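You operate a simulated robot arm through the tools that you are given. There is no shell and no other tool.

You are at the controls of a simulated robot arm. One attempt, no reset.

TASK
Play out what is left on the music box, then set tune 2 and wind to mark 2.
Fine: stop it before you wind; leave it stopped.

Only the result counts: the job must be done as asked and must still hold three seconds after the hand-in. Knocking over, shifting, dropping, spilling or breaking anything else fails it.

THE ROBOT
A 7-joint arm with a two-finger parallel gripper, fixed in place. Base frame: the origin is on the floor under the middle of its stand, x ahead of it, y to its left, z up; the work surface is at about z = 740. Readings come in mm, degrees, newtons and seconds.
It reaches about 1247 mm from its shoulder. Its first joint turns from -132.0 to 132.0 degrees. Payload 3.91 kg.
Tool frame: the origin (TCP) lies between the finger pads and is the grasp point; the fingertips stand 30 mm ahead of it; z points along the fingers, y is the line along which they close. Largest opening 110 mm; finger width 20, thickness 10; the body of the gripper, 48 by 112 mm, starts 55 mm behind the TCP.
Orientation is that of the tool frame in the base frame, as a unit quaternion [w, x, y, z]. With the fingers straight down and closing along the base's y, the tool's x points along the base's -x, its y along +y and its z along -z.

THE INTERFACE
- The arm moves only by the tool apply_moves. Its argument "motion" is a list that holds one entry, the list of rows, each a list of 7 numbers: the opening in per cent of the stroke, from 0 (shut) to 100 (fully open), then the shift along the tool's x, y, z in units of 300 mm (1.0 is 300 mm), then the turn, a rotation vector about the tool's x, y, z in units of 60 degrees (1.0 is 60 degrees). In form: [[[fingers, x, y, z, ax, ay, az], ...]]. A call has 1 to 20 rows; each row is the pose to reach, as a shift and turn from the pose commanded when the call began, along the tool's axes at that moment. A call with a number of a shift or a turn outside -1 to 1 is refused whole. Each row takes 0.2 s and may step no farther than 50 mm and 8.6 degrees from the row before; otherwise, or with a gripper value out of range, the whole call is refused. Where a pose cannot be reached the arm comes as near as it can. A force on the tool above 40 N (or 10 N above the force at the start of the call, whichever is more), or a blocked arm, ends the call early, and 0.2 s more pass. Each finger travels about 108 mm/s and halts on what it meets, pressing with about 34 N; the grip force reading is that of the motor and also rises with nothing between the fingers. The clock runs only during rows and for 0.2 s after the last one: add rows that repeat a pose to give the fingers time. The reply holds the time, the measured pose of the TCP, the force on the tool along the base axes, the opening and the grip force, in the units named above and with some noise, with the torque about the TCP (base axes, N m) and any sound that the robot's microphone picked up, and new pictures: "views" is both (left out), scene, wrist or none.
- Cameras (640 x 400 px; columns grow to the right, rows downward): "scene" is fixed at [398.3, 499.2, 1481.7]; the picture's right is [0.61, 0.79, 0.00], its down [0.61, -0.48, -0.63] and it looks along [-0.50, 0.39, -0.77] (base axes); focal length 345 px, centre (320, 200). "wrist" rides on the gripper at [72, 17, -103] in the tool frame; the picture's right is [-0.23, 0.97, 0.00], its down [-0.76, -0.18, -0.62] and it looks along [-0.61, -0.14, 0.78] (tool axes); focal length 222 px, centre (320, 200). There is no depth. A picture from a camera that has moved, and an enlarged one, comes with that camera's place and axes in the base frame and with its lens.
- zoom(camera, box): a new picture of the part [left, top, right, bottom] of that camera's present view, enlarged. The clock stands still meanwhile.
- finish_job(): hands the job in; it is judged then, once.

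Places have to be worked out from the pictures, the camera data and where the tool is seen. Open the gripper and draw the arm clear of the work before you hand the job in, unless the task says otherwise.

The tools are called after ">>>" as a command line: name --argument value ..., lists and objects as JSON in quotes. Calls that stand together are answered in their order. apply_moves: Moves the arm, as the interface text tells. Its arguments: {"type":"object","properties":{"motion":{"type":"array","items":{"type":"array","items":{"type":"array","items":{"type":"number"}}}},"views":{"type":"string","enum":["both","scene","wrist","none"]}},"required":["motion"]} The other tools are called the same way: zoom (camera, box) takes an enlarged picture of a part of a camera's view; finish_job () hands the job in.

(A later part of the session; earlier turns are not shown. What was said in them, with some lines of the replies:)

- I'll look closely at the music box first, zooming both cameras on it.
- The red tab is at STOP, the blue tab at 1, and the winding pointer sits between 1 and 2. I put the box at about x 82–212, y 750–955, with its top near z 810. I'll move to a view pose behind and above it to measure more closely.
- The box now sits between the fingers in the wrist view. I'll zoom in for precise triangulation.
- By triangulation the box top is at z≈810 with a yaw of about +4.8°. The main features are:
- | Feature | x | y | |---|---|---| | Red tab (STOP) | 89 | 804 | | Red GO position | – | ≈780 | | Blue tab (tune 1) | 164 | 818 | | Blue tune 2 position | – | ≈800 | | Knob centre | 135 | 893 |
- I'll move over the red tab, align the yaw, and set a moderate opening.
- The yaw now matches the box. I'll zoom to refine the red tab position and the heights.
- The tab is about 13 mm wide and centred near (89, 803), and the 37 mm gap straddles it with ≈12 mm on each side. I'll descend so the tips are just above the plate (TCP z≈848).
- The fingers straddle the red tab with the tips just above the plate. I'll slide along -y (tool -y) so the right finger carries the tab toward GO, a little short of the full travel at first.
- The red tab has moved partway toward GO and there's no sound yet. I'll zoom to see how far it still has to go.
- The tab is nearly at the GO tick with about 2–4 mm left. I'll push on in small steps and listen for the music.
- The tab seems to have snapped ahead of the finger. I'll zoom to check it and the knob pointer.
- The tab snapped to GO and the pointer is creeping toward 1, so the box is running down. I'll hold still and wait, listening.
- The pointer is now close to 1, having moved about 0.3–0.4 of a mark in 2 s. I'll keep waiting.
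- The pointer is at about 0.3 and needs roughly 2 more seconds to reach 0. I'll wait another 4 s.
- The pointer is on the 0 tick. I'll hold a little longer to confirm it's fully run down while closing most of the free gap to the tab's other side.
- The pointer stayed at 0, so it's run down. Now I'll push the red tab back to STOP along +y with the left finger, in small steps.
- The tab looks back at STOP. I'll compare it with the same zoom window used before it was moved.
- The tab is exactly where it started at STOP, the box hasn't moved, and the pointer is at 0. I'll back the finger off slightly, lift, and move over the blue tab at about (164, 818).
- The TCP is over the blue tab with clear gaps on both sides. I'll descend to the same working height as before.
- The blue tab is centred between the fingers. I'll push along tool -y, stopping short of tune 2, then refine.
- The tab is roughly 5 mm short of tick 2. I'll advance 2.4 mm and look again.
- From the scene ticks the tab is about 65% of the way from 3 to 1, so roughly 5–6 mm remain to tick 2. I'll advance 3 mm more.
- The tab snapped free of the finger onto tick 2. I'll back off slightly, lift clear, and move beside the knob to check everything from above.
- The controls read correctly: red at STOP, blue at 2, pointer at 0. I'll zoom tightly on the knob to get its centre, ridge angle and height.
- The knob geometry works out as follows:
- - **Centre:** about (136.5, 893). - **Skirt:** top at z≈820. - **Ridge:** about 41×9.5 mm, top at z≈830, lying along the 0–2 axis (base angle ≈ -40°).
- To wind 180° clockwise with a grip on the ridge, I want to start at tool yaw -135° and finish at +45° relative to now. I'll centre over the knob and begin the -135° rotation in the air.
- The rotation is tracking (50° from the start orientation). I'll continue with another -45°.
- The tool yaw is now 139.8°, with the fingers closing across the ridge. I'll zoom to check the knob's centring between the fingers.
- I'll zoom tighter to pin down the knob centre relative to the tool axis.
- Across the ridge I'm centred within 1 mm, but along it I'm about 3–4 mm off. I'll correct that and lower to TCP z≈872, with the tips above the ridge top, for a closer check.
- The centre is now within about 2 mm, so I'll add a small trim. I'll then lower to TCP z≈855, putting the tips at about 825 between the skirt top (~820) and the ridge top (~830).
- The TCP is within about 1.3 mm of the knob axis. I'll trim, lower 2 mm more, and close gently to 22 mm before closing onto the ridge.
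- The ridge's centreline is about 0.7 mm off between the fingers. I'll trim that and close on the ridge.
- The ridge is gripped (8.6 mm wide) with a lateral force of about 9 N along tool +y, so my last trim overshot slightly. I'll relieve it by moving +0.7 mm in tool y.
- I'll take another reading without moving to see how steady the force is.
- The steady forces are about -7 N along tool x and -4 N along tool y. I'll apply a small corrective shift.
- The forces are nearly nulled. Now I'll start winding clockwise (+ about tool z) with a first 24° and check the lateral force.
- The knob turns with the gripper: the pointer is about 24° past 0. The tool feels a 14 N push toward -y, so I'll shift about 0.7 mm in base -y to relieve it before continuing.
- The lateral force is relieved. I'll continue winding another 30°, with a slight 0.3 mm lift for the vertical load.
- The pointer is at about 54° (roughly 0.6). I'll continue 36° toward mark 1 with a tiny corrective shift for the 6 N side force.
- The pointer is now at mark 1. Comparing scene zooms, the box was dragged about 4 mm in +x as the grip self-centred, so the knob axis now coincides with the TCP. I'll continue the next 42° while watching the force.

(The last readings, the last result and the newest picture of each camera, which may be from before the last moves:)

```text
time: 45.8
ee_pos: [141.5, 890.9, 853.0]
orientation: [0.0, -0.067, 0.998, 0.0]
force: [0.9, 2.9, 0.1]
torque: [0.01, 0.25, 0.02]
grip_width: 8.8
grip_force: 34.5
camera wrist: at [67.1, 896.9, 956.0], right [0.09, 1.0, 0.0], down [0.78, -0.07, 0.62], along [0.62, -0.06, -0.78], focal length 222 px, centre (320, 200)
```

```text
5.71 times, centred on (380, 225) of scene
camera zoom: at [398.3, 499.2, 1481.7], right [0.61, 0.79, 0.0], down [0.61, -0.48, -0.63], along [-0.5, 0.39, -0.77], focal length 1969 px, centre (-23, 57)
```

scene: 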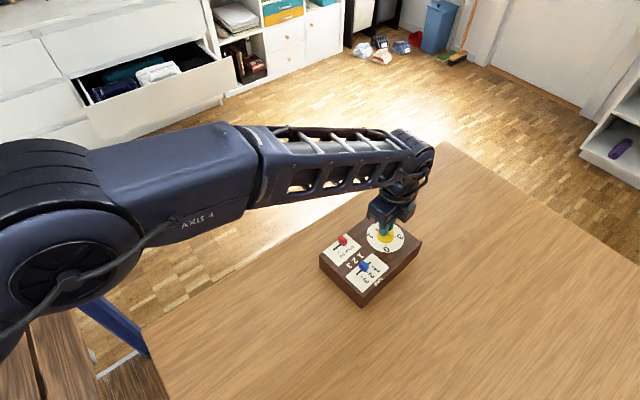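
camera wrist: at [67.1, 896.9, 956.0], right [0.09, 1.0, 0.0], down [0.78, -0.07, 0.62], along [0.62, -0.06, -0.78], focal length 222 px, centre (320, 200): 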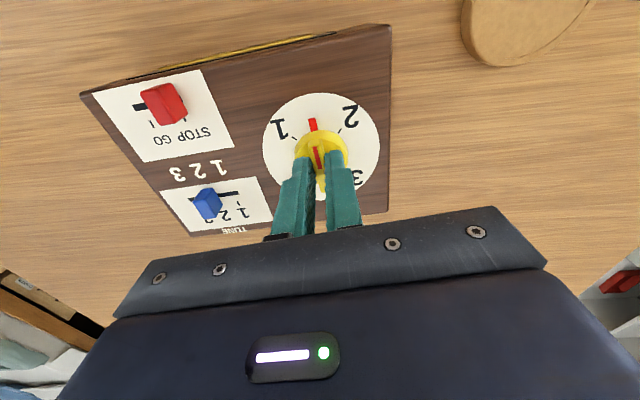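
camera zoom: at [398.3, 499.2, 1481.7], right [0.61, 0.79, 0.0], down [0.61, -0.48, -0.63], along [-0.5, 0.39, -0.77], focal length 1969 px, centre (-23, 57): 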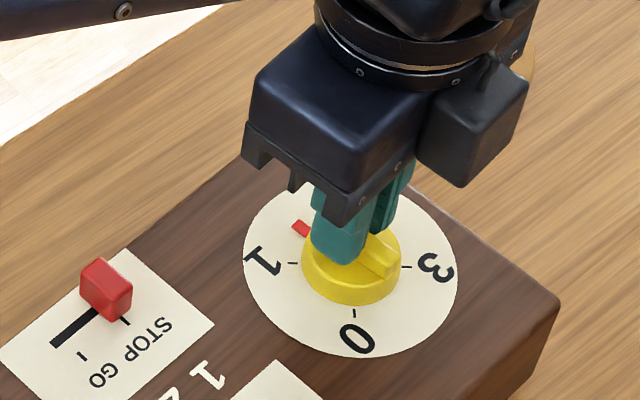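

The box was dragged slightly because the grip point sits about 3 mm off the knob axis along the ridge. I'll turn the remaining angle about the knob's true axis, so the TCP follows a small arc, going 42° first.

>>> apply_moves --motion '[[[0, -0.0001, 0.001, 0, 0, 0, 0.1], [0, -0.0002, 0.0021, 0, 0, 0, 0.2], [0, -0.0005, 0.0031, 0, 0, 0, 0.3], [0, -0.0009, 0.0041, 0, 0, 0, 0.4], [0, -0.0013, 0.005, 0, 0, 0, 0.5], [0, -0.0019, 0.0059, 0, 0, 0, 0.6], [0, -0.0026, 0.0067, 0, 0, 0, 0.7], [0, -0.0026, 0.0067, 0, 0, 0, 0.7]]]' --views "both"

>>> zoom --camera "scene" --box '[335, 190, 425, 260]'

>>> zoom --camera "wrist" --box '[240, 80, 400, 210]'

```text
time: 47.6
ee_pos: [142.2, 892.9, 851.9]
orientation: [0.001, 0.293, 0.956, 0.0]
force: [0.7, 0.6, 0.1]
torque: [0.22, 0.18, 0.06]
grip_width: 8.9
grip_force: 33.5
camera wrist: at [91.9, 946.7, 956.0], right [0.74, 0.68, 0.0], down [0.53, -0.57, 0.62], along [0.42, -0.46, -0.78], focal length 222 px, centre (320, 200)
```

scene: 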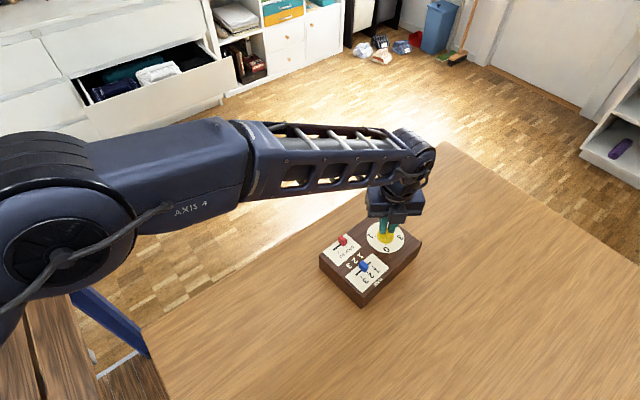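
wrist: 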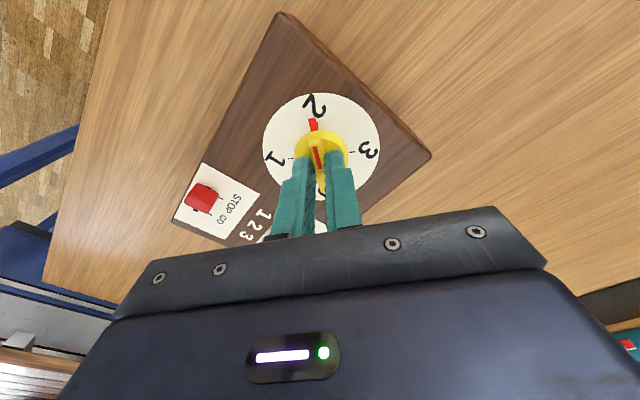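

```text
5.71 times, centred on (380, 225) of scene
camera zoom: at [398.3, 499.2, 1481.7], right [0.61, 0.79, 0.0], down [0.61, -0.48, -0.63], along [-0.5, 0.39, -0.77], focal length 1969 px, centre (-23, 57)
```

zoom: 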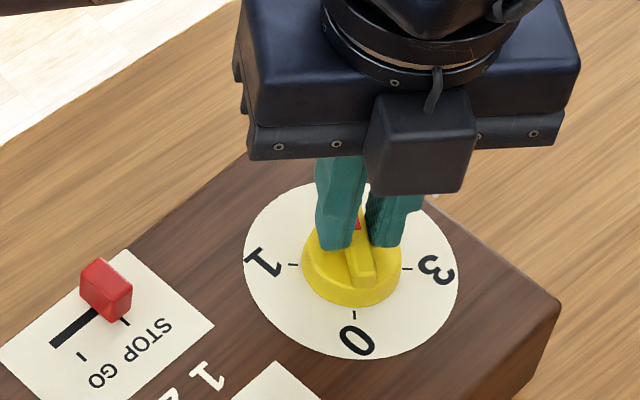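

```text
3.08 times, centred on (320, 145) of wrist
camera zoom: at [91.9, 946.7, 956.0], right [0.74, 0.68, 0.0], down [0.53, -0.57, 0.62], along [0.42, -0.46, -0.78], focal length 684 px, centre (320, 369)
```

zoom: 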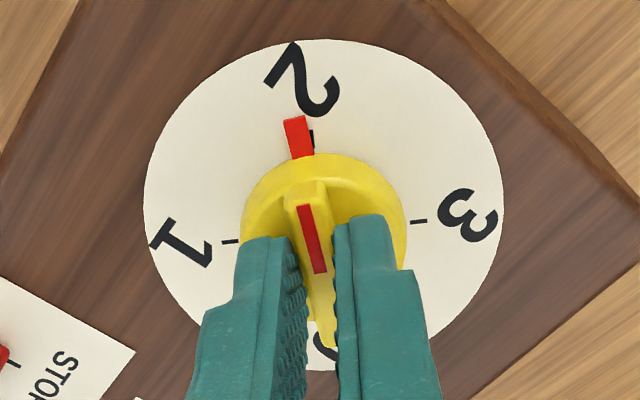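

The box stayed put this time, and the pointer is about 6° short of mark 2. I'll turn the last 6° about the knob axis.

>>> apply_moves --motion '[[[0, 0, 0.0005, 0, 0, 0, 0.05], [0, -0.0001, 0.001, 0, 0, 0, 0.1], [0, -0.0001, 0.001, 0, 0, 0, 0.1], [0, -0.0001, 0.001, 0, 0, 0, 0.1]]]' --views "both"

>>> zoom --camera "scene" --box '[345, 190, 425, 260]'

>>> zoom --camera "wrist" --box '[240, 80, 400, 210]'

```text
time: 48.6
ee_pos: [141.7, 893.1, 852.4]
orientation: [-0.001, 0.343, 0.939, -0.001]
force: [0.4, 0.6, 0.1]
torque: [0.17, 0.21, -0.02]
grip_width: 8.9
grip_force: 33.6
camera wrist: at [97.9, 952.0, 955.8], right [0.8, 0.6, 0.0], down [0.47, -0.63, 0.62], along [0.37, -0.5, -0.78], focal length 222 px, centre (320, 200)
```

scene: 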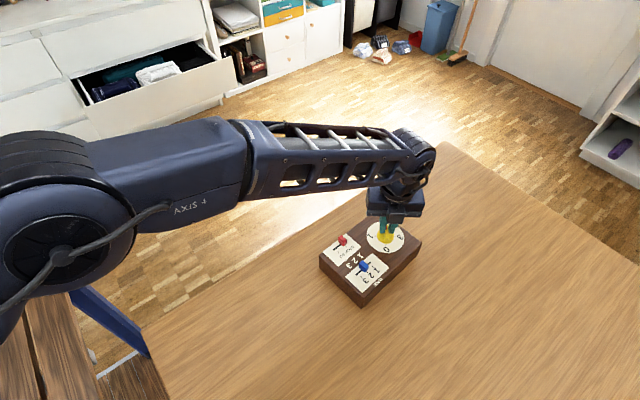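
wrist: 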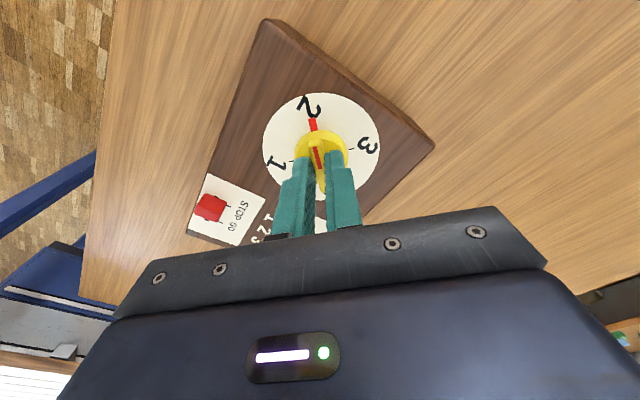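

```text
5.71 times, centred on (385, 225) of scene
camera zoom: at [398.3, 499.2, 1481.7], right [0.61, 0.79, 0.0], down [0.61, -0.48, -0.63], along [-0.5, 0.39, -0.77], focal length 1969 px, centre (-51, 57)
```

zoom: 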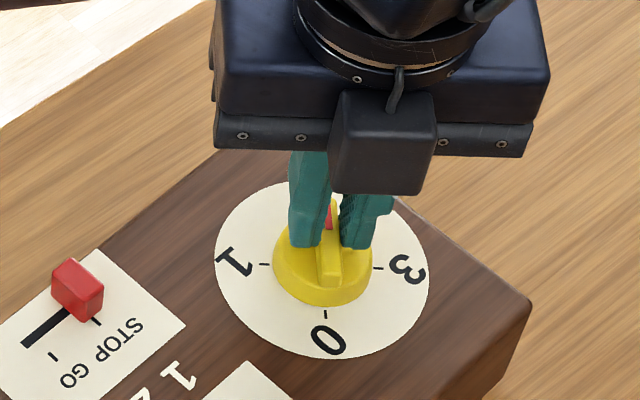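

```text
3.08 times, centred on (320, 145) of wrist
camera zoom: at [97.9, 952.0, 955.8], right [0.8, 0.6, 0.0], down [0.47, -0.63, 0.62], along [0.37, -0.5, -0.78], focal length 684 px, centre (320, 369)
```

zoom: 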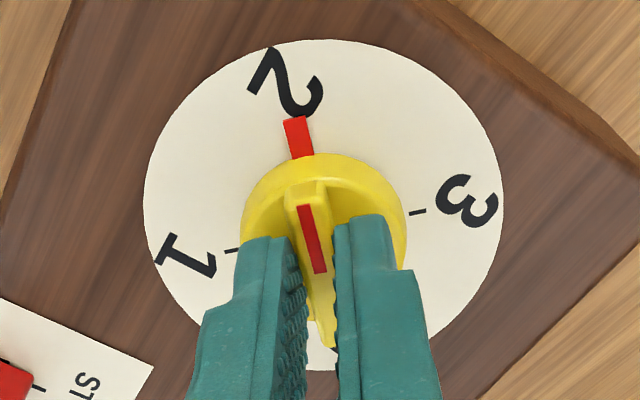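

The pointer is exactly on mark 2, with the dial ticks in the same image positions as at the initial grip. The box has drifted about (+5.4, -2.5) mm from where it began, so while I still hold the knob I'll ease it back by that amount.

>>> apply_moves --motion '[[[0, 0.0032, -0.0009, 0, 0, 0, 0], [0, 0.0064, -0.0017, 0, 0, 0, 0], [0, 0.0096, -0.0026, 0, 0, 0, 0], [0, 0.0128, -0.0035, 0, 0, 0, 0], [0, 0.016, -0.0043, 0, 0, 0, 0], [0, 0.0191, -0.0052, 0, 0, 0, 0], [0, 0.0191, -0.0052, 0, 0, 0, 0]]]' --views "both"

>>> zoom --camera "scene" --box '[345, 190, 425, 260]'

>>> zoom --camera "wrist" --box '[240, 80, 400, 210]'

```text
time: 50.2
ee_pos: [136.0, 896.4, 852.8]
orientation: [0.0, 0.344, 0.939, 0.0]
force: [1.4, -0.1, -0.1]
torque: [0.02, -0.04, 0.03]
grip_width: 8.7
grip_force: 34.2
camera wrist: at [91.6, 954.6, 955.7], right [0.8, 0.6, 0.0], down [0.47, -0.63, 0.62], along [0.37, -0.5, -0.78], focal length 222 px, centre (320, 200)
```

scene: 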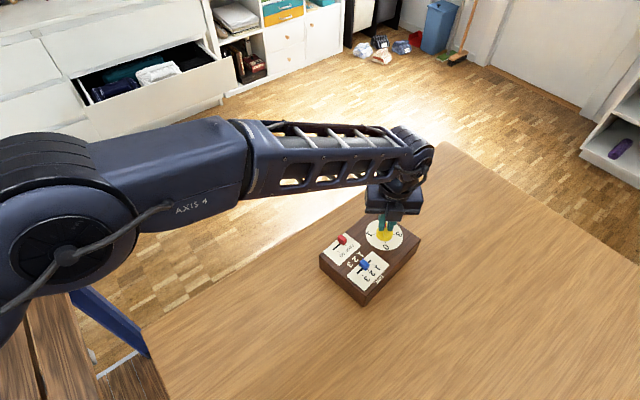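
wrist: 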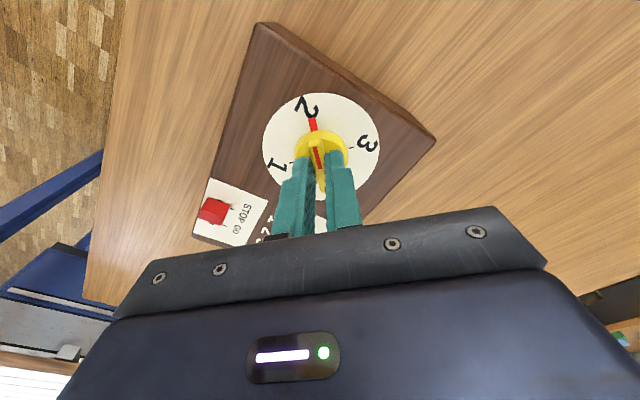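

```text
5.71 times, centred on (385, 225) of scene
camera zoom: at [398.3, 499.2, 1481.7], right [0.61, 0.79, 0.0], down [0.61, -0.48, -0.63], along [-0.5, 0.39, -0.77], focal length 1969 px, centre (-51, 57)
```

zoom: 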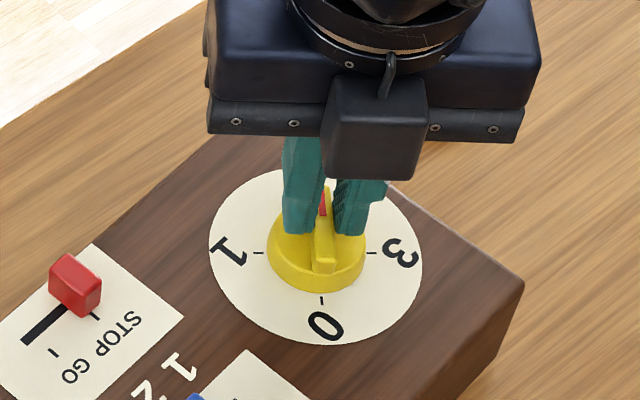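

```text
3.08 times, centred on (320, 145) of wrist
camera zoom: at [91.6, 954.6, 955.7], right [0.8, 0.6, 0.0], down [0.47, -0.63, 0.62], along [0.37, -0.5, -0.78], focal length 684 px, centre (320, 369)
```

zoom: 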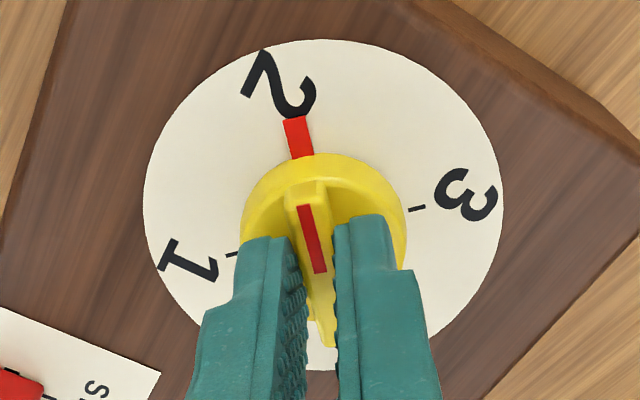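

The box is back within about 1 mm at the knob, with only a slight rotation of about 2°. The pointer sits on mark 2 and the forces are near zero. I'll release the ridge and check that the pointer holds.

>>> apply_moves --motion '[[[12, 0, 0, 0, 0, 0, 0], [20, 0, 0, 0, 0, 0, 0], [25, 0, 0, 0, 0, 0, 0], [25, 0, 0, 0, 0, 0, 0]]]' --views "wrist"

>>> zoom --camera "wrist" --box '[240, 80, 400, 210]'

```text
time: 51.2
ee_pos: [135.5, 895.4, 852.5]
orientation: [0.0, 0.344, 0.939, 0.0]
force: [0.3, -0.7, 0.5]
torque: [-0.05, -0.02, -0.01]
grip_width: 27.6
grip_force: 0.1
camera wrist: at [91.5, 954.5, 956.0], right [0.8, 0.6, 0.0], down [0.47, -0.63, 0.62], along [0.37, -0.5, -0.78], focal length 222 px, centre (320, 200)
```

wrist: 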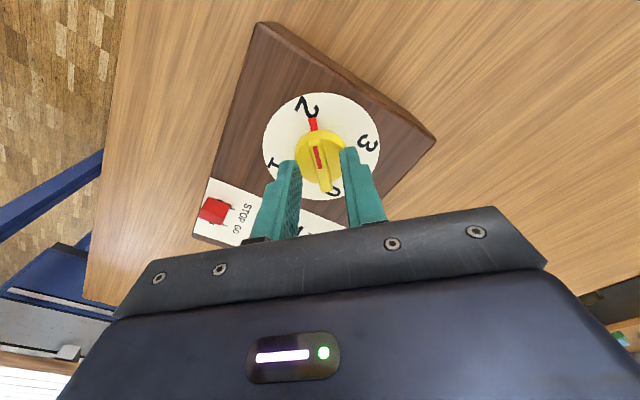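

```text
3.08 times, centred on (320, 145) of wrist
camera zoom: at [91.5, 954.5, 956.0], right [0.8, 0.6, 0.0], down [0.47, -0.63, 0.62], along [0.37, -0.5, -0.78], focal length 684 px, centre (320, 369)
```

zoom: 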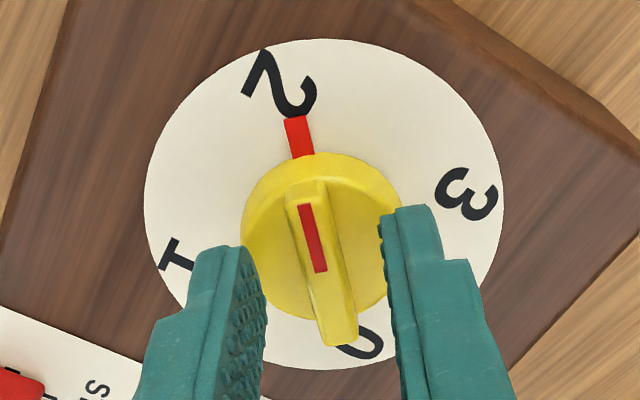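

The pointer holds on 2 after release. I'll lift straight up 100 mm and inspect all three controls.

>>> apply_moves --motion '[[[25, 0, 0, -0.05, 0, 0, 0], [25, 0, 0, -0.15, 0, 0, 0], [35, 0, 0, -0.25, 0, 0, 0], [50, 0, 0, -0.35, 0, 0, 0], [50, 0, 0, -0.35, 0, 0, 0]]]' --views "both"

>>> zoom --camera "scene" --box '[310, 200, 430, 310]'

>>> zoom --camera "wrist" --box '[220, 50, 420, 190]'

```text
time: 52.4
ee_pos: [135.3, 897.0, 958.0]
orientation: [0.001, 0.344, 0.939, 0.0]
force: [-0.9, 0.9, 0.1]
torque: [-0.02, -0.01, 0.02]
grip_width: 55.2
grip_force: 0.1
camera wrist: at [92.0, 955.1, 1061.6], right [0.8, 0.6, 0.0], down [0.47, -0.63, 0.62], along [0.37, -0.5, -0.78], focal length 222 px, centre (320, 200)
```

scene: 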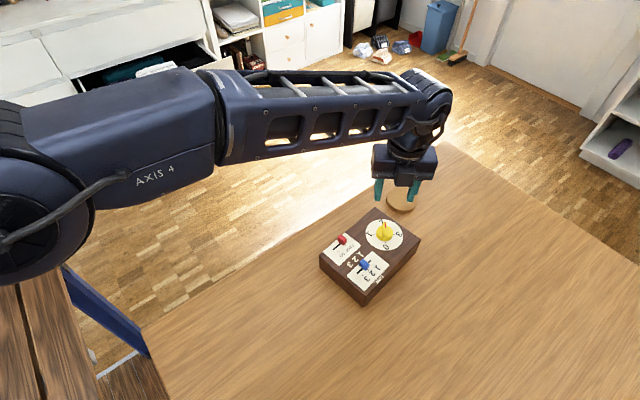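
wrist: 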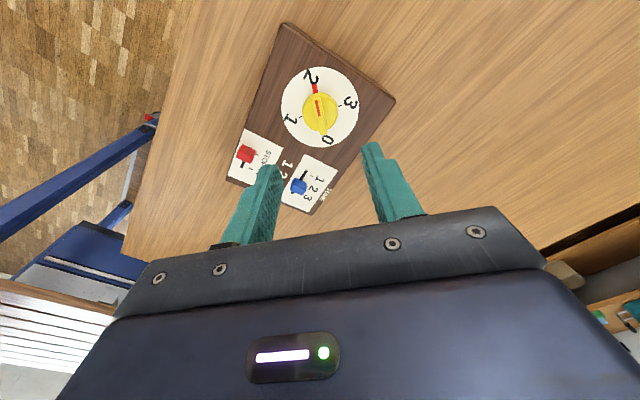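

```text
3.64 times, centred on (370, 255) of scene
camera zoom: at [398.3, 499.2, 1481.7], right [0.61, 0.79, 0.0], down [0.61, -0.48, -0.63], along [-0.5, 0.39, -0.77], focal length 1253 px, centre (138, 0)
```

zoom: 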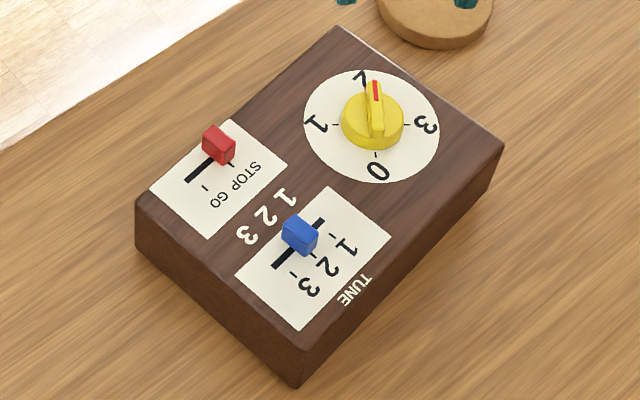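

```text
2.86 times, centred on (320, 120) of wrist
camera zoom: at [92.0, 955.1, 1061.6], right [0.8, 0.6, 0.0], down [0.47, -0.63, 0.62], along [0.37, -0.5, -0.78], focal length 635 px, centre (320, 429)
```

zoom: 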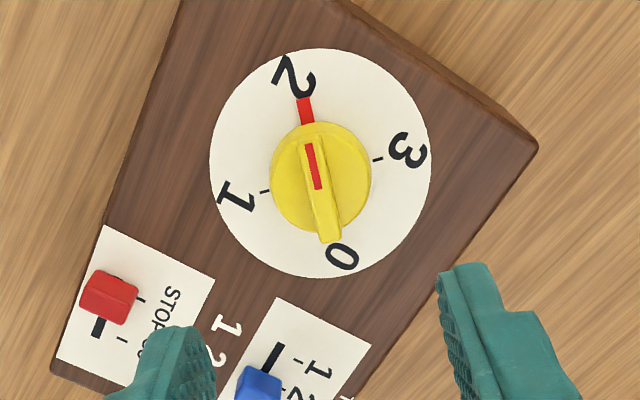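

Everything looks right from above. I'll zoom closely on the sliders and dial to confirm that red is at STOP and blue is at tick 2.

>>> zoom --camera "scene" --box '[325, 225, 395, 290]'

>>> zoom --camera "scene" --box '[355, 205, 415, 260]'

```text
6.15 times, centred on (360, 258) of scene
camera zoom: at [398.3, 499.2, 1481.7], right [0.61, 0.79, 0.0], down [0.61, -0.48, -0.63], along [-0.5, 0.39, -0.77], focal length 2121 px, centre (74, -154)
```

zoom: 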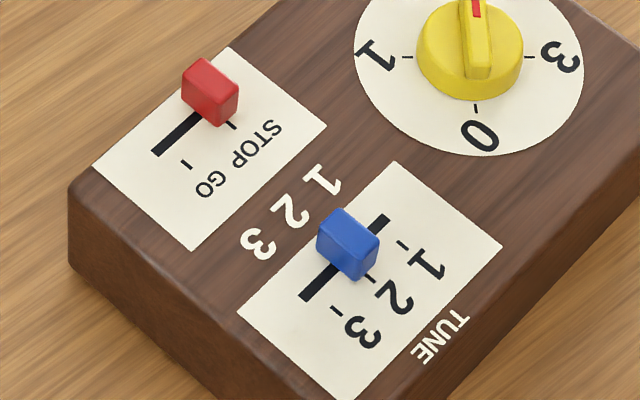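

```text
7.27 times, centred on (385, 232) of scene
camera zoom: at [398.3, 499.2, 1481.7], right [0.61, 0.79, 0.0], down [0.61, -0.48, -0.63], along [-0.5, 0.39, -0.77], focal length 2506 px, centre (-153, -36)
```

zoom: 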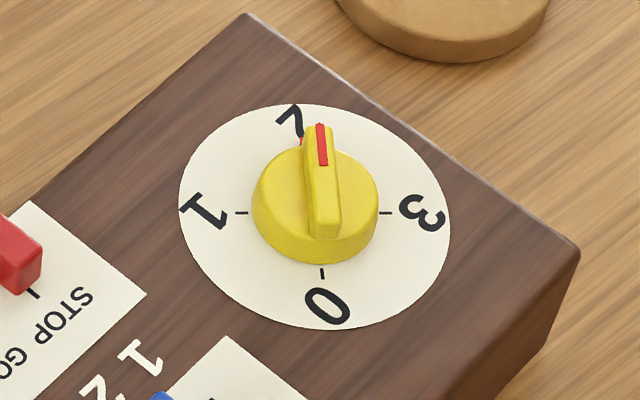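

Blue is on tick 2, red is at STOP, and the pointer is on 2. I'll open fully and draw the arm up and clear, then check that nothing is drifting.

>>> apply_moves --motion '[[[70, 0, 0, -0.13, 0, 0, 0], [100, 0, 0, -0.26, 0, 0, 0], [100, 0, 0, -0.39, 0, 0, 0], [100, 0, 0, -0.52, 0, 0, 0], [100, 0, -0.12, -0.56, 0, 0, 0], [100, 0, -0.25, -0.6, 0, 0, 0], [100, 0, -0.25, -0.6, 0, 0, 0], [100, 0, -0.25, -0.6, 0, 0, 0], [100, 0, -0.25, -0.6, 0, 0, 0], [100, 0, -0.25, -0.6, 0, 0, 0]]]' --views "both"

>>> zoom --camera "scene" --box '[310, 195, 430, 310]'

```text
time: 54.6
ee_pos: [89.1, 842.6, 1136.3]
orientation: [0.0, 0.344, 0.939, 0.0]
force: [0.2, -0.5, 0.4]
torque: [0.0, 0.0, 0.01]
grip_width: 109.7
grip_force: 0.0
camera wrist: at [44.3, 901.1, 1239.8], right [0.8, 0.6, 0.0], down [0.47, -0.63, 0.62], along [0.37, -0.5, -0.78], focal length 222 px, centre (320, 200)
```

scene: 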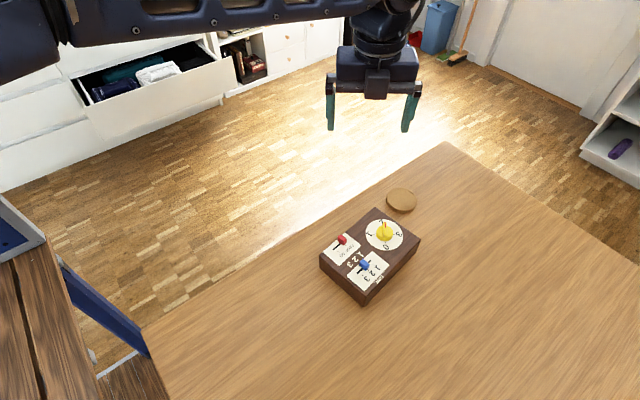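
wrist: 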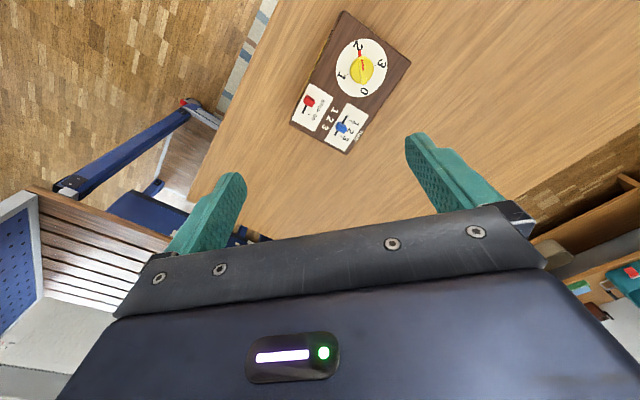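

```text
3.48 times, centred on (370, 252) of scene
camera zoom: at [398.3, 499.2, 1481.7], right [0.61, 0.79, 0.0], down [0.61, -0.48, -0.63], along [-0.5, 0.39, -0.77], focal length 1199 px, centre (146, 17)
```

zoom: 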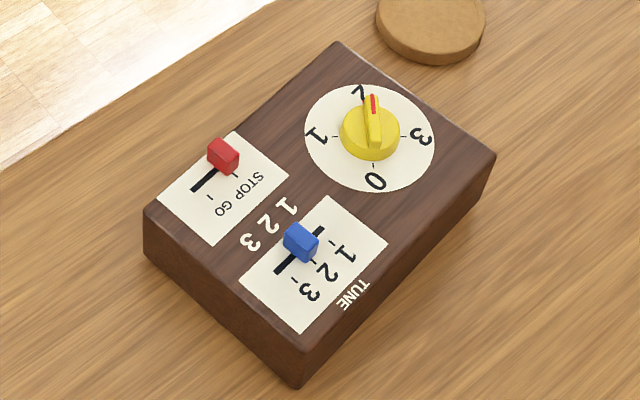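

The arm is clear and open, and the box is stopped with tune 2 selected and the winding on mark 2. Nothing is drifting and the coaster hasn't been touched, so I'm handing the job in.

>>> finish_job

```text
The job is handed in.
```

I played the music box out to 0, slid it back to STOP, moved the tune slider to 2 and wound the knob to mark 2. I then handed the job in, but the reply gave no verdict.

- **Played out:** I set it to GO and waited until the pointer reached 0 and stayed there. The microphone never reported any sound, so I judged this from the pointer alone.
- **Stopped:** I moved the red slider back to STOP before winding, and it was still there at the end.
- **Tune:** The blue slider clicked into place at tick 2.
- **Winding:** I turned the knob 180° clockwise. The pointer held on mark 2 after I let go, within about 2°.

**Box moved slightly:** turning the knob dragged the box about 6 mm. I eased it back before letting go. The knob is within about 1 mm of where it started, but the box is turned about 2°, so its far corner is roughly 6 mm out of place. Nothing else on the table was touched.

The gripper was open and the arm well clear of the box at hand-in.
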